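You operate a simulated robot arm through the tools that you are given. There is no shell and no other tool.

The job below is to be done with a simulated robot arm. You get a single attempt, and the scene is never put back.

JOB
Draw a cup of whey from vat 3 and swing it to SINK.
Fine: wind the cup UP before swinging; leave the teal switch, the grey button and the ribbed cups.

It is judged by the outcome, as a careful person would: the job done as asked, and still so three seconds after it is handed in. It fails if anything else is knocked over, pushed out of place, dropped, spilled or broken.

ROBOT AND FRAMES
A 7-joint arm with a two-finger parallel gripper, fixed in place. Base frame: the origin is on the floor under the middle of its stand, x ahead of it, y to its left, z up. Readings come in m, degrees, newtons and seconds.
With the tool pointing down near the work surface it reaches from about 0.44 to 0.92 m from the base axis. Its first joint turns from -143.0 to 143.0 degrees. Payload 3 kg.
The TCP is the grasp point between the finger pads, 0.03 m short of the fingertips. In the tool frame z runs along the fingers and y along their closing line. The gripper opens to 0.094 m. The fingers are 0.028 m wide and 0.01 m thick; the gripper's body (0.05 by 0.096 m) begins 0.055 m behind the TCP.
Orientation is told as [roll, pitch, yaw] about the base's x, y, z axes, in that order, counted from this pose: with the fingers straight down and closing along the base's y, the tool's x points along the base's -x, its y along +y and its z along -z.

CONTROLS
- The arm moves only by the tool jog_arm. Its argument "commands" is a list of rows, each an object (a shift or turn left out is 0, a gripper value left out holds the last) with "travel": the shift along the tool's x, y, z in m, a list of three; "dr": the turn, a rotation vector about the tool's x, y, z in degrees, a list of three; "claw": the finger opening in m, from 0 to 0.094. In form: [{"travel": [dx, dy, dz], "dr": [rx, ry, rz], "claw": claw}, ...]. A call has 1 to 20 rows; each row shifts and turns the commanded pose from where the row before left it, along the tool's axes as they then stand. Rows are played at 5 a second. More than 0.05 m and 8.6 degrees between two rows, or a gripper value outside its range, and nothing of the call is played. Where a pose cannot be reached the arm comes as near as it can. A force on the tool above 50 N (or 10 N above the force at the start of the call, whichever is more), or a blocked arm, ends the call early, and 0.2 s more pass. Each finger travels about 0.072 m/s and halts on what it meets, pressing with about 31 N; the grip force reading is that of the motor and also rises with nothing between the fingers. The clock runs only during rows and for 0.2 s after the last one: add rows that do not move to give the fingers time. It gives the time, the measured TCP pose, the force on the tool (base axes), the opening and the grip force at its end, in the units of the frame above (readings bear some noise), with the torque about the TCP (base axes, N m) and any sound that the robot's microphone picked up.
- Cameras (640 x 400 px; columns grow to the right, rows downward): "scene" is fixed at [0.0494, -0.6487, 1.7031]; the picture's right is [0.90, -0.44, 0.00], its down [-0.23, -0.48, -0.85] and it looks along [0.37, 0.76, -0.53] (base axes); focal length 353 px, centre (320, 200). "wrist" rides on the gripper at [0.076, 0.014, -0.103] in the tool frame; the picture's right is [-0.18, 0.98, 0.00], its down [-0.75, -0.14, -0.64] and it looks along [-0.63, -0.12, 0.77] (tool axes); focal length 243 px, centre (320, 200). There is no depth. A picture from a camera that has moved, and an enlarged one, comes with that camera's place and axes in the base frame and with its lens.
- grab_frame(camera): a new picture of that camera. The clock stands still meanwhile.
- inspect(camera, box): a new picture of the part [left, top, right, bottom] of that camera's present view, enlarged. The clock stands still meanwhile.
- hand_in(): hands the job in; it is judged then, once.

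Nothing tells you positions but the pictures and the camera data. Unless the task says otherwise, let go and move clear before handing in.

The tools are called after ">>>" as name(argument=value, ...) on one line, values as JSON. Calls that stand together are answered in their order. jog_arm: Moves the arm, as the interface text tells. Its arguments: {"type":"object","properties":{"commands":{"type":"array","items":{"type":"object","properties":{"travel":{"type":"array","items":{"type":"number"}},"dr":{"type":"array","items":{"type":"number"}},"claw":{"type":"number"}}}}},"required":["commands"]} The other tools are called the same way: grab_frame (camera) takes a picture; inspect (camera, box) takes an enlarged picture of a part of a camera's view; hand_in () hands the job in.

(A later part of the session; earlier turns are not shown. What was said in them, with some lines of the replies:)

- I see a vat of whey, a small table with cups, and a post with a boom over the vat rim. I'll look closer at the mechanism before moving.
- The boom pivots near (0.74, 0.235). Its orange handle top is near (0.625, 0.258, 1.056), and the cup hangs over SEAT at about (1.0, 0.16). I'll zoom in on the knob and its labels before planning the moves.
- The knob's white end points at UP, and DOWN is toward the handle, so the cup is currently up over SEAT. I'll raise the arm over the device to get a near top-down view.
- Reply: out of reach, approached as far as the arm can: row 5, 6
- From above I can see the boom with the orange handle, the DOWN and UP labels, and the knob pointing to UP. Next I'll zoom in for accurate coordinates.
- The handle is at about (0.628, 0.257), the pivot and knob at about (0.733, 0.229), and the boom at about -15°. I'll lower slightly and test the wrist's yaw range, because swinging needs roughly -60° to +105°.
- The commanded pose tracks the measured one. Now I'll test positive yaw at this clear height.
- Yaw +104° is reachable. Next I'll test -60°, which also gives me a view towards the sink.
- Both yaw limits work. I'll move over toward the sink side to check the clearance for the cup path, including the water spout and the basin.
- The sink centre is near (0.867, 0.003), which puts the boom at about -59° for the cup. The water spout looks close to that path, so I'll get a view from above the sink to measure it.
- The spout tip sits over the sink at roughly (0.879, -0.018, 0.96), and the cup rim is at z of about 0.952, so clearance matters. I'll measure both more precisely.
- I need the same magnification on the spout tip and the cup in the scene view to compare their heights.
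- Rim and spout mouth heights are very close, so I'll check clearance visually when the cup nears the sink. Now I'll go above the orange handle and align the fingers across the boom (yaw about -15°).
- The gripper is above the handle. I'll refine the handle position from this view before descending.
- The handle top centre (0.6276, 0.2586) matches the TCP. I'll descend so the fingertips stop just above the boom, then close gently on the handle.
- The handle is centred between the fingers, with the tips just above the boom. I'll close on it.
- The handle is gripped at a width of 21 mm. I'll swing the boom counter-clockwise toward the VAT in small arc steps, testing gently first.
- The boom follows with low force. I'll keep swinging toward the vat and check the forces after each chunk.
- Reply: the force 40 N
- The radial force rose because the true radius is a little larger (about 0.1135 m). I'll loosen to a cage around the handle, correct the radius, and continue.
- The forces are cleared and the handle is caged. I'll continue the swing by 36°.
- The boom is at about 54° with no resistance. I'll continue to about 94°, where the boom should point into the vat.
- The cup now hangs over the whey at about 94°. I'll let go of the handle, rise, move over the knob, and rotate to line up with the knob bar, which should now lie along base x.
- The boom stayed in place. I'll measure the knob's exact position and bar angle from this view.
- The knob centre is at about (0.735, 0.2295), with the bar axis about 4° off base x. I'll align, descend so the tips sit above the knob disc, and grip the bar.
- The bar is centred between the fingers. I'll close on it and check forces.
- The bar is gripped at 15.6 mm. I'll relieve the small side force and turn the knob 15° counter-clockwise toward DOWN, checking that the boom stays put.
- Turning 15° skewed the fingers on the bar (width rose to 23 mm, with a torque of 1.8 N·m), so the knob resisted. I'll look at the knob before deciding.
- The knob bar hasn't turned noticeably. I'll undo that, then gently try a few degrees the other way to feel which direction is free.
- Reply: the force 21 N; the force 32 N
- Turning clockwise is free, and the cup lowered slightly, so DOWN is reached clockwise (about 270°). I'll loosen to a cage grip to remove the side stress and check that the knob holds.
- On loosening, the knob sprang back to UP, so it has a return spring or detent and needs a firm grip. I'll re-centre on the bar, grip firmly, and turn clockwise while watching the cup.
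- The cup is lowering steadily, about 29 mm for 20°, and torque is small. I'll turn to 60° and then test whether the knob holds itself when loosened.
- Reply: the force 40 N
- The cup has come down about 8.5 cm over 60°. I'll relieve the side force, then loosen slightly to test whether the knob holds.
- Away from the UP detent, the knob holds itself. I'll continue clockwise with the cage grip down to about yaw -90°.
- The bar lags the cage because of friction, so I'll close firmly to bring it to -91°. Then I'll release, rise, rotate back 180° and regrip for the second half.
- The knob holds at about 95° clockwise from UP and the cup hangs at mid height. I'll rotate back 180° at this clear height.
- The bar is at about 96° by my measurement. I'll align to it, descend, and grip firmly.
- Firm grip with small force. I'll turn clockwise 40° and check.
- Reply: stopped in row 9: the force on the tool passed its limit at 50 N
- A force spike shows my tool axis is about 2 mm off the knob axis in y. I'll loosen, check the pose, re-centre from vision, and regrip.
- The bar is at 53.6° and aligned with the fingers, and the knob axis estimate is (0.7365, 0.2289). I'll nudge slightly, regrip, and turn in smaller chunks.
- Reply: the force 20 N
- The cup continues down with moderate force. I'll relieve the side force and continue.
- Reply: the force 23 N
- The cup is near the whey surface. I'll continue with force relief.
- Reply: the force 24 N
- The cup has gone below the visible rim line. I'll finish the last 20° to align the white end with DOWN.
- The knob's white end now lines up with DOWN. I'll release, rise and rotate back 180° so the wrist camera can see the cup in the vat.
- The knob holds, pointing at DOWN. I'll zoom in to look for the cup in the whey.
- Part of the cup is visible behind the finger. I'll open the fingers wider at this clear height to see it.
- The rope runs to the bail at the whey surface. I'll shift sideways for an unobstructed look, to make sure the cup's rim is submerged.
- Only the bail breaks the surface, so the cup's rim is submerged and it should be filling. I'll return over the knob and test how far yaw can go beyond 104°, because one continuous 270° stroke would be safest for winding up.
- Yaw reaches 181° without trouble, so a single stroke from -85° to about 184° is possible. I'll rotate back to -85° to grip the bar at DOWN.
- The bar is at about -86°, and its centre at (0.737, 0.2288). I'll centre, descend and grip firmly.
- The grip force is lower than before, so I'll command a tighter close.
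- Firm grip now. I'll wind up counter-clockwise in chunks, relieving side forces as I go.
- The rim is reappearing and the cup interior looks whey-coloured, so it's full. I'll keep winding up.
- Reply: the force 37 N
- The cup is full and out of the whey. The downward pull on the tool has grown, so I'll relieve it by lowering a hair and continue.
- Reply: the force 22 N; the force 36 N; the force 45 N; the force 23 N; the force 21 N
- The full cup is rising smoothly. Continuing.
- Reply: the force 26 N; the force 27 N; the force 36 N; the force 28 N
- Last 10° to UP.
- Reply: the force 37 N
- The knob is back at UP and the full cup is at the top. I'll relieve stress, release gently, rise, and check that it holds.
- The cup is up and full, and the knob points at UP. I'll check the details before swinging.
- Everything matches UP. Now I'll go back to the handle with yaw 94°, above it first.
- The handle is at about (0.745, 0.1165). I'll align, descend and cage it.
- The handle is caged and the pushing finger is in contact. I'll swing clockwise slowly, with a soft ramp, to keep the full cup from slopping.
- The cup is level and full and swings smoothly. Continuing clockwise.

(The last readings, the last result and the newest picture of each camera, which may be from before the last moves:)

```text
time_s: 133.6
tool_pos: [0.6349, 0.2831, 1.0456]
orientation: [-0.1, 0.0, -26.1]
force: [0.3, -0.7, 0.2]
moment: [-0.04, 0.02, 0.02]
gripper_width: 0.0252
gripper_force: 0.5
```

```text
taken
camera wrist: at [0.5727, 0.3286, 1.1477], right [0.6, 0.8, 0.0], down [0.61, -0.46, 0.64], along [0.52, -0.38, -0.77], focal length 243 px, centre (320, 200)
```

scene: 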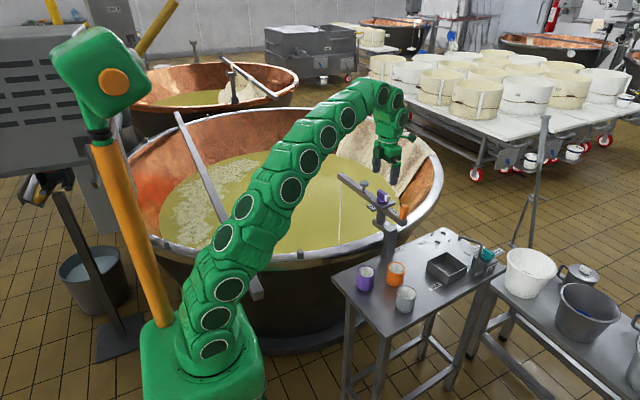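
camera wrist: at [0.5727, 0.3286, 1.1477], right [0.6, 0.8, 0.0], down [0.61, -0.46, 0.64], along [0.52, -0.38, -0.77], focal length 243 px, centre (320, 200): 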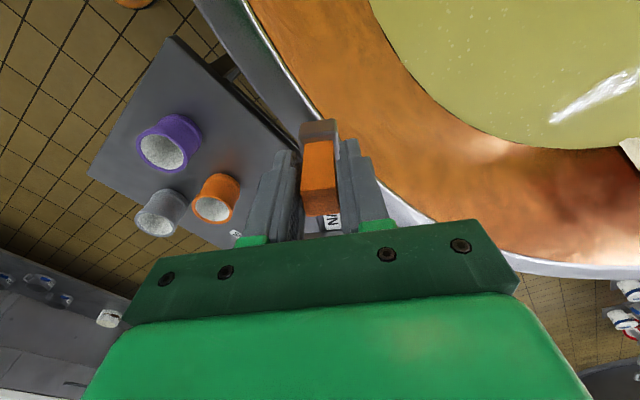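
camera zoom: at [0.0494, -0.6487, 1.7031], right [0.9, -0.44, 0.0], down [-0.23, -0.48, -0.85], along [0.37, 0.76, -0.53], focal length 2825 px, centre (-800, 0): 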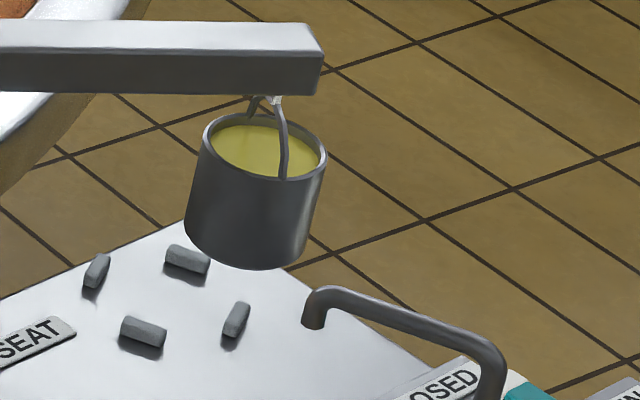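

The full cup is at about -24° and level. I'll swing another 16° toward the sink and then check the spout clearance before going under it.

>>> jog_arm(commands=[{"travel": [0, 0.001, 0], "dr": [0, 0, 0.5]}, {"travel": [0, 0.002, 0], "dr": [0, 0, 1]}, {"travel": [0, 0.003, 0], "dr": [0, 0, 1.5]}, {"travel": [-7e-05, 0.00396, 0], "dr": [0, 0, 2]}, {"travel": [-7e-05, 0.00396, 0], "dr": [0, 0, 2]}, {"travel": [-7e-05, 0.00396, 0], "dr": [0, 0, 2]}, {"travel": [-7e-05, 0.00396, 0], "dr": [0, 0, 2]}, {"travel": [-7e-05, 0.00396, 0], "dr": [0, 0, 2]}, {"travel": [0, 0.003, 0], "dr": [0, 0, 1.5]}, {"travel": [0, 0.002, 0], "dr": [0, 0, 1]}, {"travel": [0, 0.001, 0], "dr": [0, 0, 0.5]}, {}, {}])

>>> inspect(camera="scene", box=[350, 160, 510, 280])

>>> inspect(camera="scene", box=[428, 205, 492, 255])

>>> inspect(camera="wrist", box=[200, 60, 440, 230])

```text
time_s: 136.4
tool_pos: [0.6522, 0.3092, 1.0465]
orientation: [0.1, -0.1, -42.1]
force: [0.9, 0.4, -0.3]
moment: [-0.01, 0.01, 0.05]
gripper_width: 0.0255
gripper_force: 0.6
```

```text
3.33 times, centred on (430, 220) of scene
camera zoom: at [0.0494, -0.6487, 1.7031], right [0.9, -0.44, 0.0], down [-0.23, -0.48, -0.85], along [0.37, 0.76, -0.53], focal length 1177 px, centre (-47, 133)
```

zoom: 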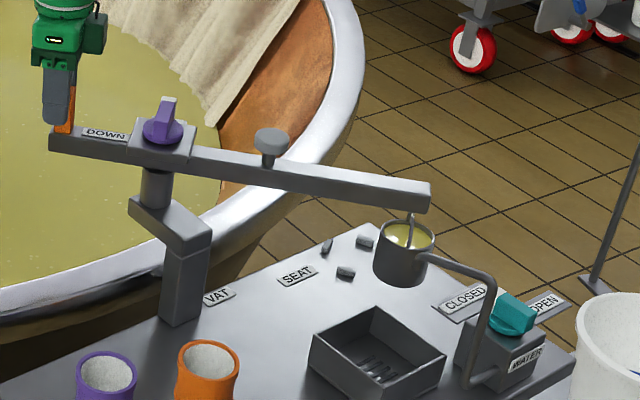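

```text
8.00 times, centred on (460, 230) of scene
camera zoom: at [0.0494, -0.6487, 1.7031], right [0.9, -0.44, 0.0], down [-0.23, -0.48, -0.85], along [0.37, 0.76, -0.53], focal length 2825 px, centre (-800, -40)
```

zoom: 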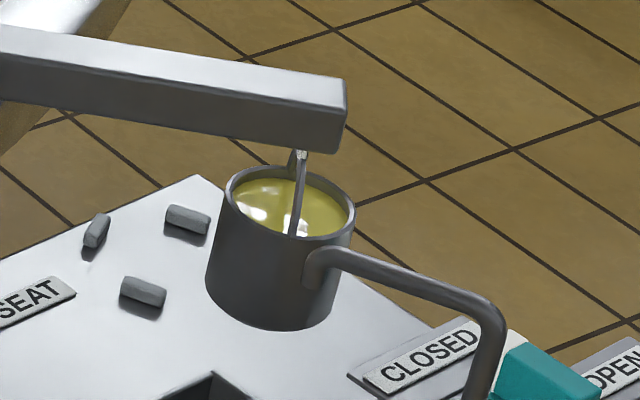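

```text
2.35 times, centred on (320, 145) of wrist
camera zoom: at [0.6053, 0.3707, 1.1482], right [0.8, 0.61, 0.0], down [0.46, -0.61, 0.64], along [0.39, -0.51, -0.77], focal length 571 px, centre (320, 329)
```

zoom: 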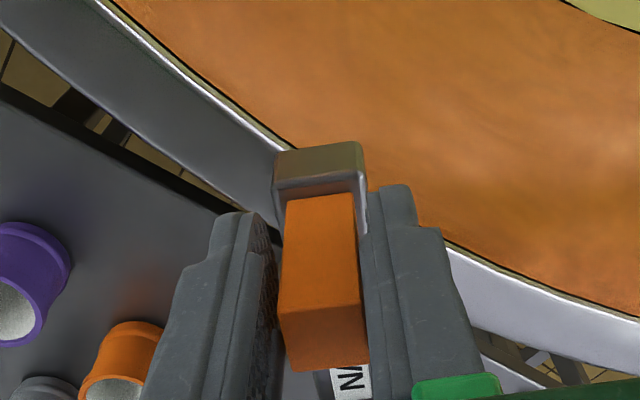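

The cup is near the spout now, at about -40°. Before passing under it I want a level camera view comparing spout mouth and cup rim heights, so I'll release the handle and rise.

>>> jog_arm(commands=[{"claw": 0.06}, {}, {}, {"travel": [0, 0, -0.04]}, {"travel": [0, 0, -0.045]}, {}])

>>> inspect(camera="scene", box=[350, 160, 510, 280])

```text
time_s: 137.8
tool_pos: [0.6497, 0.308, 1.1338]
orientation: [0.1, -0.2, -42.1]
force: [-0.2, -0.1, 0.2]
moment: [0.01, 0.02, 0.0]
gripper_width: 0.0601
gripper_force: 0.1
```

```text
3.33 times, centred on (430, 220) of scene
camera zoom: at [0.0494, -0.6487, 1.7031], right [0.9, -0.44, 0.0], down [-0.23, -0.48, -0.85], along [0.37, 0.76, -0.53], focal length 1177 px, centre (-47, 133)
```

zoom: 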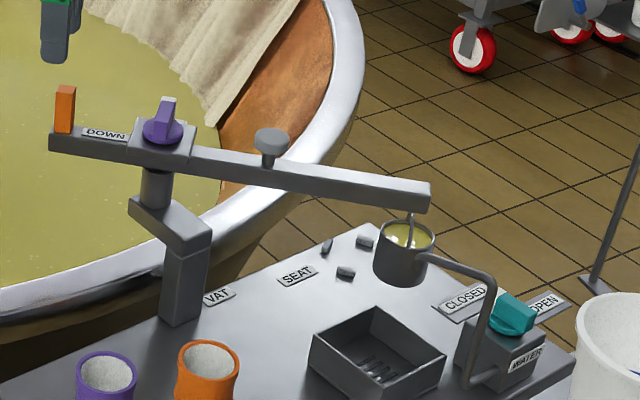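

The boom holds its place. I'll move to a viewing pose on the -x side of the sink, at a safe height, and yaw to face it.

>>> jog_arm(commands=[{"travel": [-0.0241, -0.0375, 0]}, {"travel": [-0.0241, -0.0375, 0]}, {"travel": [-0.0241, -0.0375, 0]}, {"travel": [-0.0241, -0.0375, 0]}, {"travel": [-0.0241, -0.0375, 0]}, {"travel": [-0.0241, -0.0375, 0]}, {"travel": [-0.0241, -0.0375, 0]}, {"dr": [0, 0, -7.5]}, {"dr": [0, 0, -7.5]}, {"dr": [0, 0, -7.5]}, {"dr": [0, 0, -7.5]}, {"dr": [0, 0, -7.5]}, {"dr": [0, 0, -7.5]}, {"dr": [0, 0, -7.5]}, {}])

>>> jog_arm(commands=[{"dr": [1.3, -7.08, 0]}, {"dr": [1.3, -7.08, 0]}, {"dr": [1.3, -7.08, 0]}, {"dr": [1.3, -7.08, 0]}, {}])

>>> grab_frame(camera="wrist")

>>> grab_frame(camera="scene")

```text
time_s: 141.0
tool_pos: [0.6017, 0.0007, 1.1324]
orientation: [-0.1, -0.2, 10.4]
force: [0.6, 0.3, 1.2]
moment: [0.01, -0.01, 0.02]
gripper_width: 0.0598
gripper_force: 0.0
```

```text
time_s: 142.2
tool_pos: [0.6014, 0.0021, 1.132]
orientation: [-5.8, -28.5, 11.8]
force: [-0.9, -0.7, 1.1]
moment: [0.05, 0.02, 0.01]
gripper_width: 0.0598
gripper_force: 0.1
```

```text
taken
camera wrist: at [0.4838, 0.0022, 1.1831], right [0.0, 1.0, 0.0], down [0.36, 0.0, 0.93], along [0.93, 0.0, -0.36], focal length 243 px, centre (320, 200)
```

wrist: 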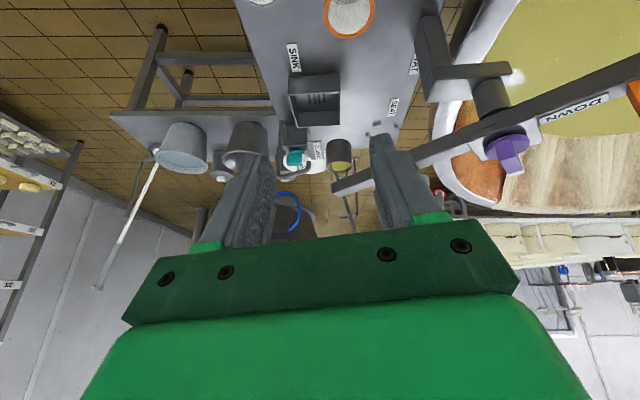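

```text
taken
```

scene: 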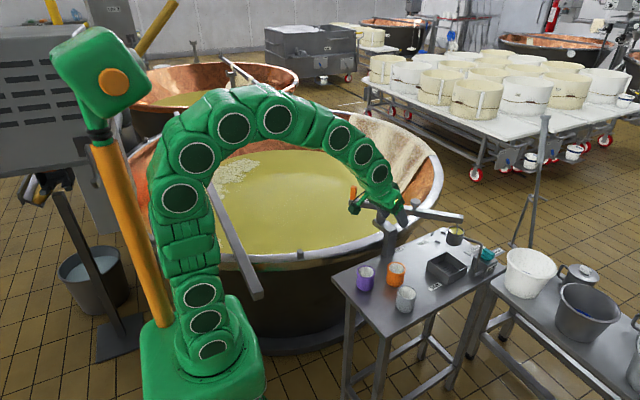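

The view is well aligned. I'll tilt to level and descend partway, keeping well above the ribbed cups (tops at about 0.865).

>>> jog_arm(commands=[{"dr": [1.3, -7.08, 0]}, {"dr": [1.3, -7.08, 0]}, {"dr": [1.3, -7.08, 0]}, {}, {"travel": [0.0303, 0.0056, 0.0255]}, {"travel": [0.0303, 0.0056, 0.0255]}, {}, {}])

>>> grab_frame(camera="wrist")

>>> inspect(camera="scene", box=[320, 150, 500, 320])

```text
time_s: 144.0
tool_pos: [0.6021, 0.0028, 1.0505]
orientation: [-12.5, -49.5, 16.1]
force: [-0.6, -0.7, 0.2]
moment: [0.01, -0.01, 0.0]
gripper_width: 0.0599
gripper_force: 0.1
```

```text
taken
camera wrist: at [0.4733, 0.0036, 1.0559], right [0.0, 1.0, 0.0], down [-0.01, 0.0, 1.0], along [1.0, 0.0, 0.01], focal length 243 px, centre (320, 200)
```

wrist: 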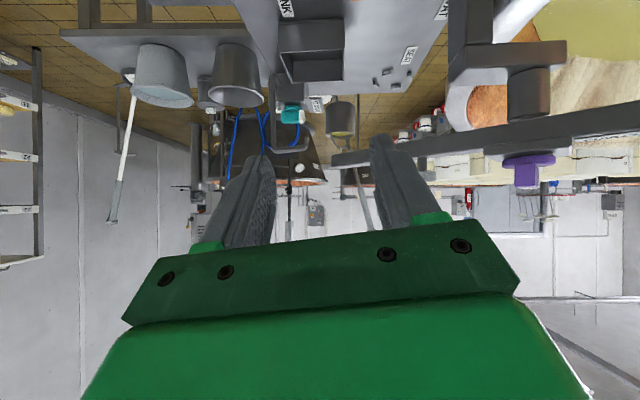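

```text
2.35 times, centred on (410, 235) of scene
camera zoom: at [0.0494, -0.6487, 1.7031], right [0.9, -0.44, 0.0], down [-0.23, -0.48, -0.85], along [0.37, 0.76, -0.53], focal length 831 px, centre (108, 118)
```

zoom: 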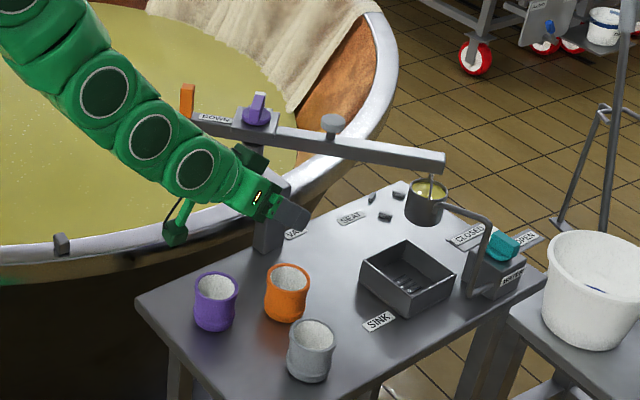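

The camera is now level at z=1.056. I'll zoom in on the spout and cup.

>>> inspect(camera="wrist", box=[264, 90, 376, 160])

```text
5.71 times, centred on (320, 125) of wrist
camera zoom: at [0.4733, 0.0036, 1.0559], right [0.0, 1.0, 0.0], down [-0.01, 0.0, 1.0], along [1.0, 0.0, 0.01], focal length 1386 px, centre (320, 629)
```

zoom: 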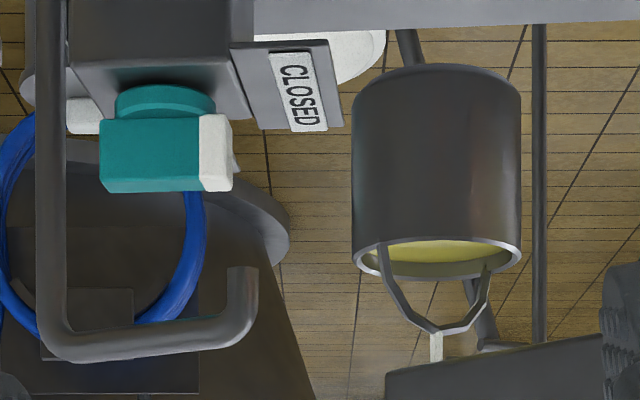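

The spout mouth is clearly above the cup rim by about 15 mm, but the spout's top and the boom end look similar in height. I'll lower the camera to about z=0.98 so the horizon line gives a direct height comparison.

>>> jog_arm(commands=[{"travel": [0.0284, 0.0052, 0.0239]}, {"travel": [0.0284, 0.0052, 0.0239]}, {}, {}])

>>> inspect(camera="wrist", box=[260, 150, 372, 220])

>>> inspect(camera="wrist", box=[300, 150, 412, 220])

>>> inspect(camera="scene", box=[320, 150, 500, 320])

```text
time_s: 145.0
tool_pos: [0.6248, 0.005, 0.9995]
orientation: [-12.4, -49.3, 16.0]
force: [-0.4, 1.0, 0.5]
moment: [0.01, 0.01, 0.02]
gripper_width: 0.0603
gripper_force: 0.0
out of reach, approached as far as the arm can: row 1, 2
```

```text
5.71 times, centred on (316, 185) of wrist
camera zoom: at [0.4968, 0.0042, 1.005], right [0.0, 1.0, 0.0], down [-0.01, 0.0, 1.0], along [1.0, 0.0, 0.01], focal length 1386 px, centre (343, 286)
```

zoom: 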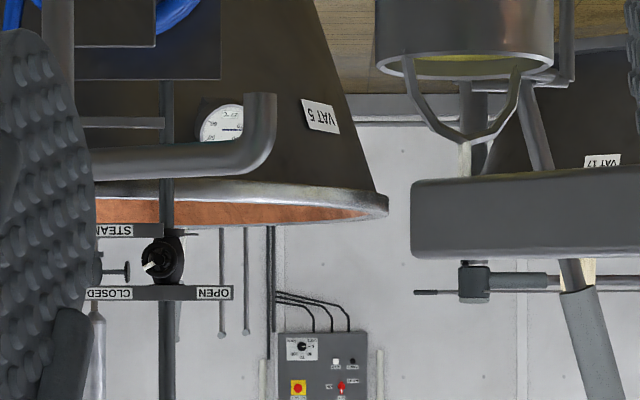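

```text
5.71 times, centred on (356, 185) of wrist
camera zoom: at [0.4968, 0.0042, 1.005], right [0.0, 1.0, 0.0], down [-0.01, 0.0, 1.0], along [1.0, 0.0, 0.01], focal length 1386 px, centre (114, 286)
```

zoom: 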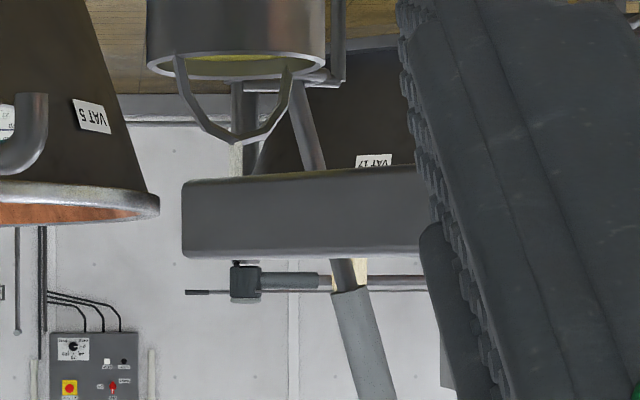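

```text
2.35 times, centred on (410, 235) of scene
camera zoom: at [0.0494, -0.6487, 1.7031], right [0.9, -0.44, 0.0], down [-0.23, -0.48, -0.85], along [0.37, 0.76, -0.53], focal length 831 px, centre (108, 118)
```

zoom: 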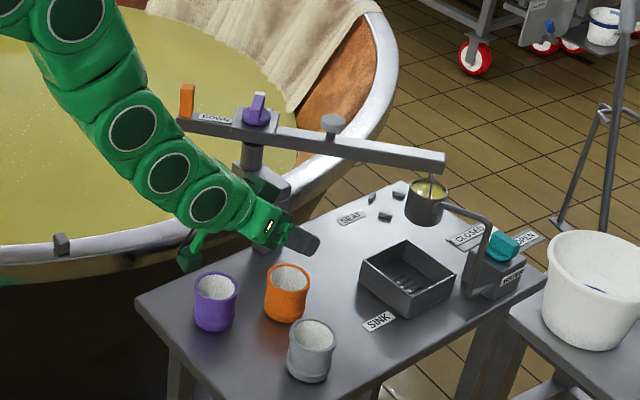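

Measured: the cup rim passes about 15 mm below the spout mouth. The boom underside (0.9765) overlaps the spout top (0.980) slightly, so I should stop just short of the spout line at about -57°, where the cup is still fully over the basin. I'll retract upward and untilt.

>>> jog_arm(commands=[{"travel": [-0.0333, -0.0061, -0.028]}, {"travel": [-0.0333, -0.0061, -0.028]}, {"travel": [-0.0333, -0.0061, -0.028]}, {}, {"dr": [-1.3, 7.08, 0]}, {"dr": [-1.3, 7.08, 0]}, {"dr": [-1.3, 7.08, 0]}, {"dr": [-1.3, 7.08, 0]}, {"dr": [-1.3, 7.08, 0]}, {"dr": [-1.3, 7.08, 0]}, {"dr": [-1.3, 7.08, 0]}, {}, {}])

```text
time_s: 147.8
tool_pos: [0.624, 0.0007, 1.1316]
orientation: [0.0, -0.2, 10.4]
force: [0.0, -0.4, 0.3]
moment: [-0.02, 0.0, 0.0]
gripper_width: 0.06
gripper_force: 0.1
```

Now back to above the handle with matching yaw.

>>> jog_arm(commands=[{"dr": [0, 0, 7.77]}, {"dr": [0, 0, 7.77]}, {"dr": [0, 0, 7.77]}, {"dr": [0, 0, 7.77]}, {"dr": [0, 0, 7.77]}, {"dr": [0, 0, 7.77]}, {"dr": [0, 0, 7.77]}, {"travel": [0.0273, 0.0346, 0]}, {"travel": [0.0273, 0.0346, 0]}, {"travel": [0.0273, 0.0346, 0]}, {"travel": [0.0273, 0.0346, 0]}, {"travel": [0.0273, 0.0346, 0]}, {"travel": [0.0273, 0.0346, 0]}, {"travel": [0.0273, 0.0346, 0]}, {}, {}])

>>> inspect(camera="wrist", box=[200, 60, 440, 230])

```text
time_s: 151.2
tool_pos: [0.6575, 0.3064, 1.1317]
orientation: [0.1, -0.1, -44.0]
force: [0.4, 0.6, 0.5]
moment: [-0.01, -0.01, 0.01]
gripper_width: 0.0601
gripper_force: 0.0
```

```text
2.35 times, centred on (320, 145) of wrist
camera zoom: at [0.6125, 0.3694, 1.2329], right [0.82, 0.58, 0.0], down [0.44, -0.62, 0.64], along [0.37, -0.52, -0.77], focal length 571 px, centre (320, 329)
```

zoom: 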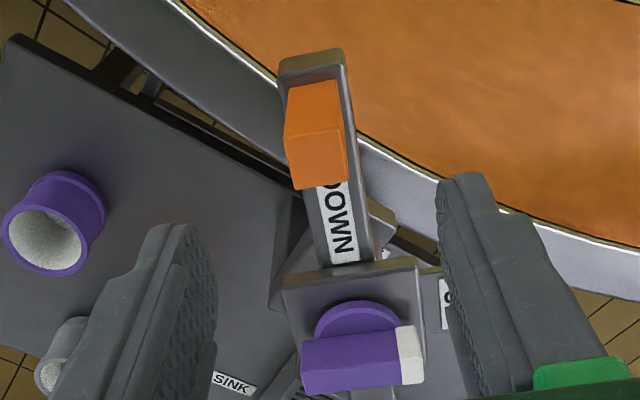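

The handle is exactly below the TCP and the boom is at -44.3°. I'll descend and grip firmly for precise control of the last 12°.

>>> jog_arm(commands=[{"travel": [0, 0, 0.044]}, {"travel": [0, 0, 0.043]}, {}, {"claw": 0.035}, {"claw": 0.025}, {"claw": 0.014}, {}, {}, {}])

>>> inspect(camera="scene", box=[350, 160, 510, 280])

```text
time_s: 153.2
tool_pos: [0.6551, 0.306, 1.0439]
orientation: [0.1, -0.1, -44.0]
force: [0.9, 1.5, -1.7]
moment: [-0.51, 0.03, 0.24]
gripper_width: 0.0207
gripper_force: 44.5
```

```text
3.33 times, centred on (430, 220) of scene
camera zoom: at [0.0494, -0.6487, 1.7031], right [0.9, -0.44, 0.0], down [-0.23, -0.48, -0.85], along [0.37, 0.76, -0.53], focal length 1177 px, centre (-47, 133)
```

zoom: 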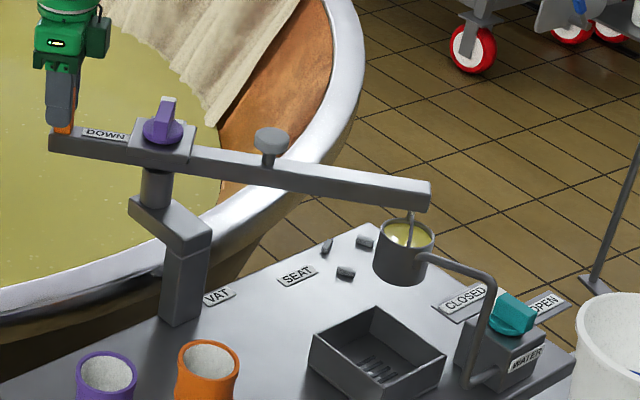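

Firm grip with negligible force. I'll swing 8° in 1° steps.

>>> jog_arm(commands=[{"travel": [0, 0.001, 0], "dr": [0, 0, 0.5]}, {"travel": [0, 0.00198, 0], "dr": [0, 0, 1]}, {"travel": [0, 0.00198, 0], "dr": [0, 0, 1]}, {"travel": [0, 0.00198, 0], "dr": [0, 0, 1]}, {"travel": [0, 0.00198, 0], "dr": [0, 0, 1]}, {"travel": [0, 0.00198, 0], "dr": [0, 0, 1]}, {"travel": [0, 0.00198, 0], "dr": [0, 0, 1]}, {"travel": [0, 0.00198, 0], "dr": [0, 0, 1]}, {"travel": [0, 0.001, 0], "dr": [0, 0, 0.5]}, {}, {}])

>>> inspect(camera="scene", box=[428, 205, 492, 255])

>>> inspect(camera="scene", box=[350, 160, 510, 280])

```text
time_s: 155.6
tool_pos: [0.6683, 0.3188, 1.0438]
orientation: [-0.1, -0.1, -52.0]
force: [4.8, -8.5, -38.8]
moment: [0.19, 0.41, -0.26]
gripper_width: 0.02
gripper_force: 45.2
```

```text
8.00 times, centred on (460, 230) of scene
camera zoom: at [0.0494, -0.6487, 1.7031], right [0.9, -0.44, 0.0], down [-0.23, -0.48, -0.85], along [0.37, 0.76, -0.53], focal length 2825 px, centre (-800, -40)
```

zoom: 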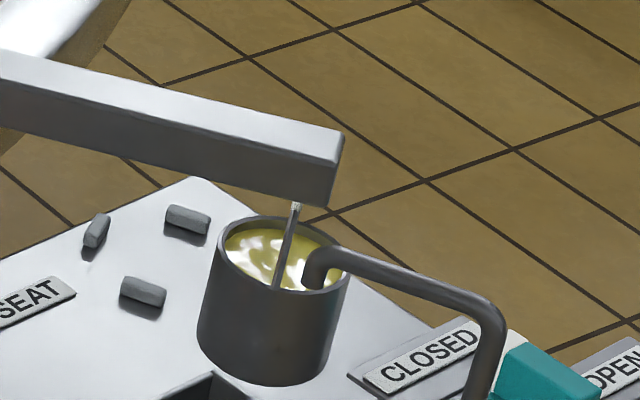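

```text
3.33 times, centred on (430, 220) of scene
camera zoom: at [0.0494, -0.6487, 1.7031], right [0.9, -0.44, 0.0], down [-0.23, -0.48, -0.85], along [0.37, 0.76, -0.53], focal length 1177 px, centre (-47, 133)
```

zoom: 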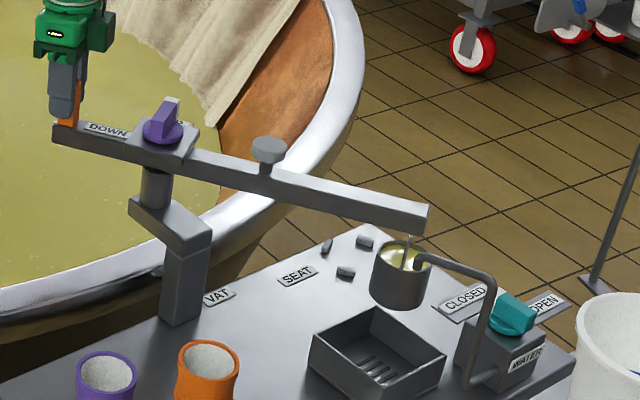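

The boom is at -52° with the cup rim under the spout mouth and no contact. A vertical grip stress has built up, so I'll loosen to the cage, then go 3° further and look.

>>> jog_arm(commands=[{"claw": 0.0245}, {}, {"travel": [0, 0.001, 0], "dr": [0, 0, 0.5]}, {"travel": [0, 0.00198, 0], "dr": [0, 0, 1]}, {"travel": [0, 0.00198, 0], "dr": [0, 0, 1]}, {"travel": [0, 0.001, 0], "dr": [0, 0, 0.5]}, {}, {}])

>>> inspect(camera="scene", box=[428, 205, 492, 255])

>>> inspect(camera="wrist", box=[200, 60, 440, 230])

```text
time_s: 157.4
tool_pos: [0.6732, 0.3222, 1.0438]
orientation: [0.1, 0.0, -54.9]
force: [0.1, 0.2, 0.1]
moment: [0.02, -0.03, 0.0]
gripper_width: 0.0246
gripper_force: 0.1
```

```text
8.00 times, centred on (460, 230) of scene
camera zoom: at [0.0494, -0.6487, 1.7031], right [0.9, -0.44, 0.0], down [-0.23, -0.48, -0.85], along [0.37, 0.76, -0.53], focal length 2825 px, centre (-800, -40)
```

zoom: 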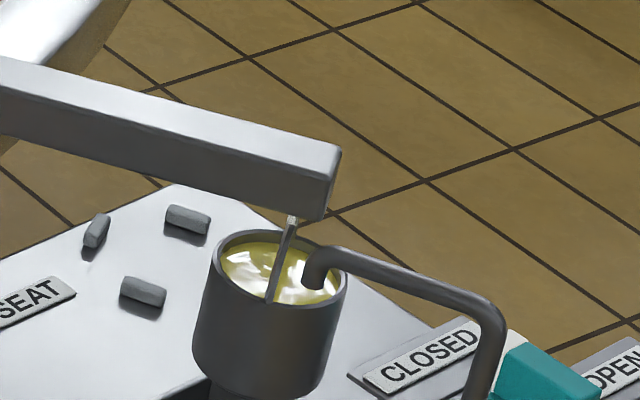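

```text
2.35 times, centred on (320, 145) of wrist
camera zoom: at [0.6403, 0.3925, 1.1456], right [0.91, 0.41, 0.0], down [0.32, -0.7, 0.64], along [0.27, -0.58, -0.77], focal length 571 px, centre (320, 329)
```

zoom: 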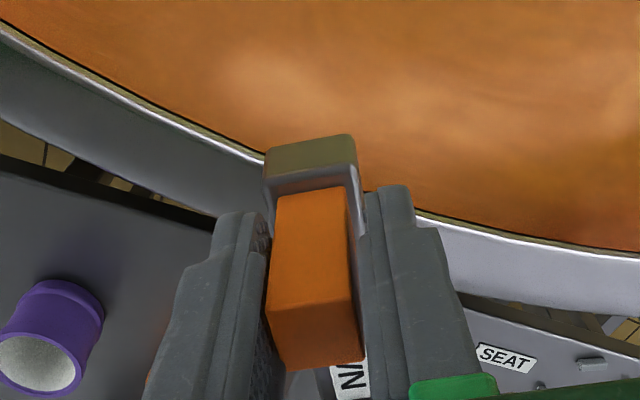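

No contact and the cup is calm. The boom is about -53.5°; I'll advance 2.5° more in small steps.

>>> jog_arm(commands=[{"travel": [0, 0.001, 0], "dr": [0, 0, 0.5]}, {"travel": [0, 0.00198, 0], "dr": [0, 0, 1]}, {"travel": [0, 0.001, 0], "dr": [0, 0, 0.5]}, {"travel": [0, 0.001, 0], "dr": [0, 0, 0.5]}, {}, {}])

>>> inspect(camera="scene", box=[428, 205, 492, 255])

```text
time_s: 158.8
tool_pos: [0.6765, 0.3243, 1.044]
orientation: [0.2, -0.2, -57.5]
force: [3.2, -0.8, -1.4]
moment: [0.01, 0.05, 0.0]
gripper_width: 0.0256
gripper_force: 1.9
```

```text
8.00 times, centred on (460, 230) of scene
camera zoom: at [0.0494, -0.6487, 1.7031], right [0.9, -0.44, 0.0], down [-0.23, -0.48, -0.85], along [0.37, 0.76, -0.53], focal length 2825 px, centre (-800, -40)
```

zoom: 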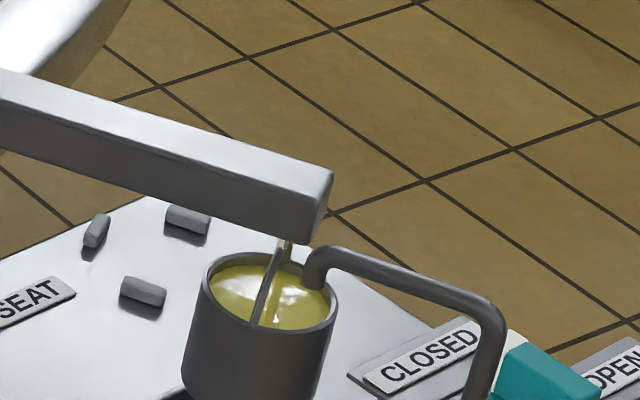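

The cup is now at about (0.881, 0.007), fully inside the basin's outline and under the spout mouth without touching. The boom is still a few millimetres clear of the spout, so I'll stop here, open slowly and rise clear.

>>> jog_arm(commands=[{"claw": 0.03}, {}, {"claw": 0.06}, {}, {}, {"travel": [0, 0, -0.03]}, {"travel": [0, 0, -0.04]}, {"travel": [0, 0, -0.03]}, {}])

>>> inspect(camera="scene", box=[428, 205, 492, 255])

>>> inspect(camera="scene", box=[350, 160, 510, 280])

```text
time_s: 160.8
tool_pos: [0.6757, 0.3246, 1.1458]
orientation: [0.1, -0.2, -57.6]
force: [-0.5, 1.3, -0.2]
moment: [-0.02, 0.0, -0.03]
gripper_width: 0.0599
gripper_force: 0.1
```

```text
8.00 times, centred on (460, 230) of scene
camera zoom: at [0.0494, -0.6487, 1.7031], right [0.9, -0.44, 0.0], down [-0.23, -0.48, -0.85], along [0.37, 0.76, -0.53], focal length 2825 px, centre (-800, -40)
```

zoom: 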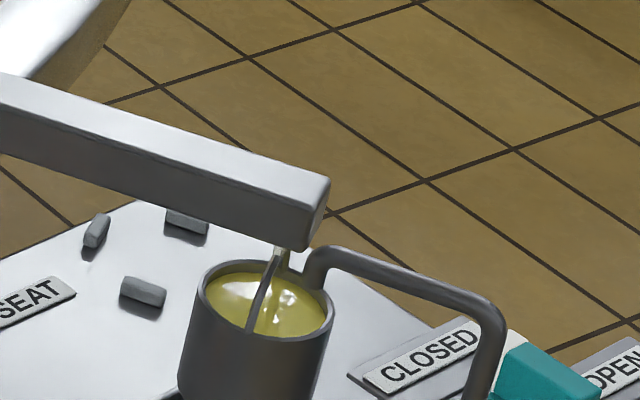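

```text
3.33 times, centred on (430, 220) of scene
camera zoom: at [0.0494, -0.6487, 1.7031], right [0.9, -0.44, 0.0], down [-0.23, -0.48, -0.85], along [0.37, 0.76, -0.53], focal length 1177 px, centre (-47, 133)
```

zoom: 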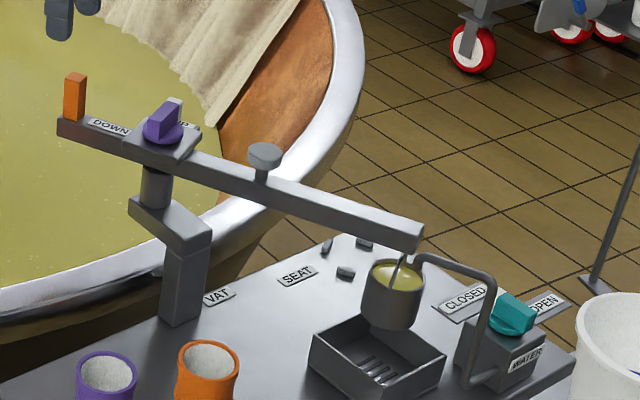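

After release the boom crept about 1° further toward the SINK direction, possibly a detent. I'll wait a moment and see if it settles.

>>> jog_arm(commands=[{}, {}, {}, {}, {}])

>>> inspect(camera="scene", box=[428, 205, 492, 255])

>>> inspect(camera="scene", box=[445, 228, 477, 248])

```text
time_s: 162.0
tool_pos: [0.6752, 0.3242, 1.1464]
orientation: [0.2, -0.1, -57.6]
force: [-0.5, 0.5, -0.4]
moment: [0.0, 0.01, 0.02]
gripper_width: 0.06
gripper_force: 0.1
```

```text
8.00 times, centred on (460, 230) of scene
camera zoom: at [0.0494, -0.6487, 1.7031], right [0.9, -0.44, 0.0], down [-0.23, -0.48, -0.85], along [0.37, 0.76, -0.53], focal length 2825 px, centre (-800, -40)
```

zoom: 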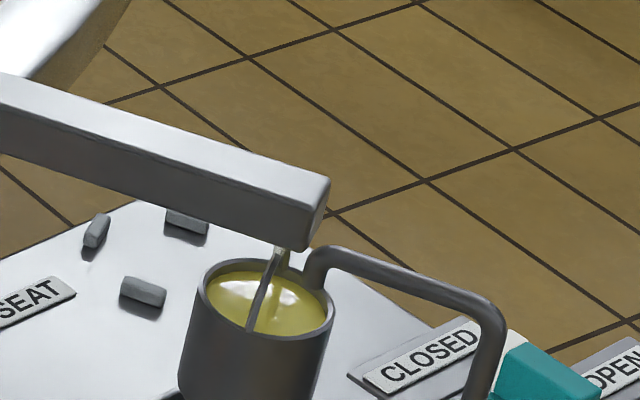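

```text
16.00 times, centred on (461, 238) of scene
camera zoom: at [0.0494, -0.6487, 1.7031], right [0.9, -0.44, 0.0], down [-0.23, -0.48, -0.85], along [0.37, 0.76, -0.53], focal length 5649 px, centre (-1936, -408)
```

zoom: 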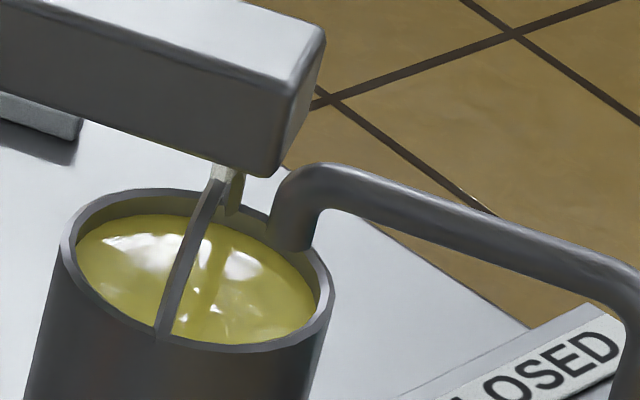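

It has settled at about -59°, centred over the sink, still and not touching the spout. I'll retreat the arm clear and do a final check.

>>> jog_arm(commands=[{"travel": [0.0245, -0.02, -0.01]}, {"travel": [0.0245, -0.02, -0.01]}, {"travel": [0.0245, -0.02, -0.01]}, {"travel": [0.0245, -0.02, -0.01]}, {"travel": [0.0245, -0.02, -0.01]}, {}, {}, {}, {}, {}])

>>> grab_frame(camera="scene")

>>> inspect(camera="scene", box=[340, 170, 520, 320])

>>> grab_frame(camera="wrist")

```text
time_s: 164.2
tool_pos: [0.5228, 0.3745, 1.1947]
orientation: [0.1, -0.2, -57.5]
force: [0.0, -0.1, -0.5]
moment: [0.04, 0.03, 0.01]
gripper_width: 0.0599
gripper_force: 0.0
```

```text
taken
```

scene: 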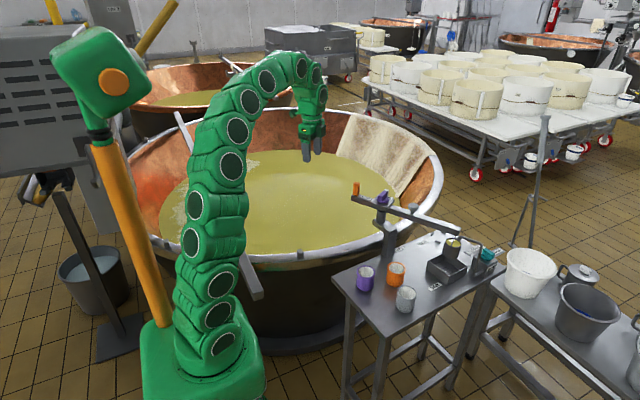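

```text
2.67 times, centred on (430, 245) of scene
camera zoom: at [0.0494, -0.6487, 1.7031], right [0.9, -0.44, 0.0], down [-0.23, -0.48, -0.85], along [0.37, 0.76, -0.53], focal length 942 px, centre (27, 80)
```

zoom: 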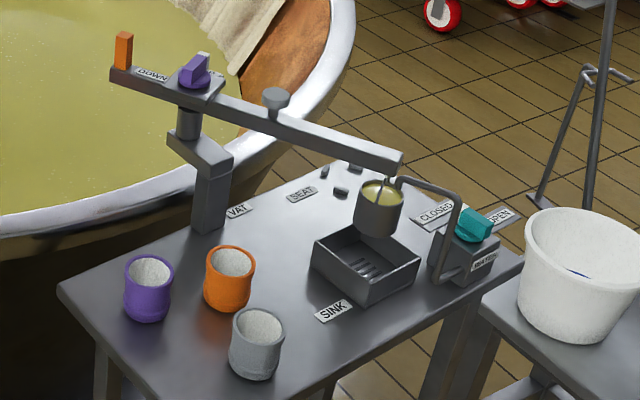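

```text
taken
camera wrist: at [0.4949, 0.4467, 1.2962], right [0.93, 0.37, 0.0], down [0.28, -0.71, 0.64], along [0.24, -0.6, -0.77], focal length 243 px, centre (320, 200)
```

wrist: 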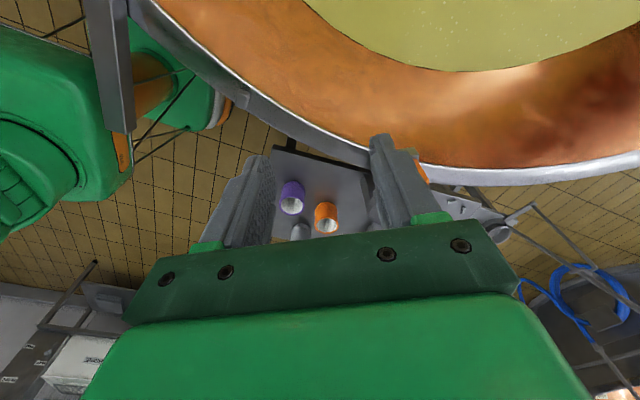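

The full cup hangs wound up over the sink, with the knob at UP and the boom still. The teal switch is still on CLOSED, and the grey button and ribbed cups haven't been touched. The arm is clear, so I'm handing in.

>>> hand_in()

```text
The job is handed in.
```

The cup is full of whey, wound up, and hanging over SINK, and I've handed the job in.

- **Draw:** I swung the empty cup over the vat, wound it DOWN until the rim went under, and wound it back UP full.
- **Vat number:** I never saw a number on this vat. I took it as vat 3 because it is the one the boom serves.
- **Swing:** I wound the cup UP before swinging it to the sink. It settled centred over the basin, about 1.5 cm below the water spout's mouth, and I saw no spill.
- **Left alone:** The teal switch is still on CLOSED. I didn't touch the grey button or the ribbed cups.

The boom end sits only a few millimetres from the spout. I let go at about -57° to avoid hitting it, and the boom then moved by itself to about -59°, the centre of the sink, and stayed there. The arm is clear of everything.
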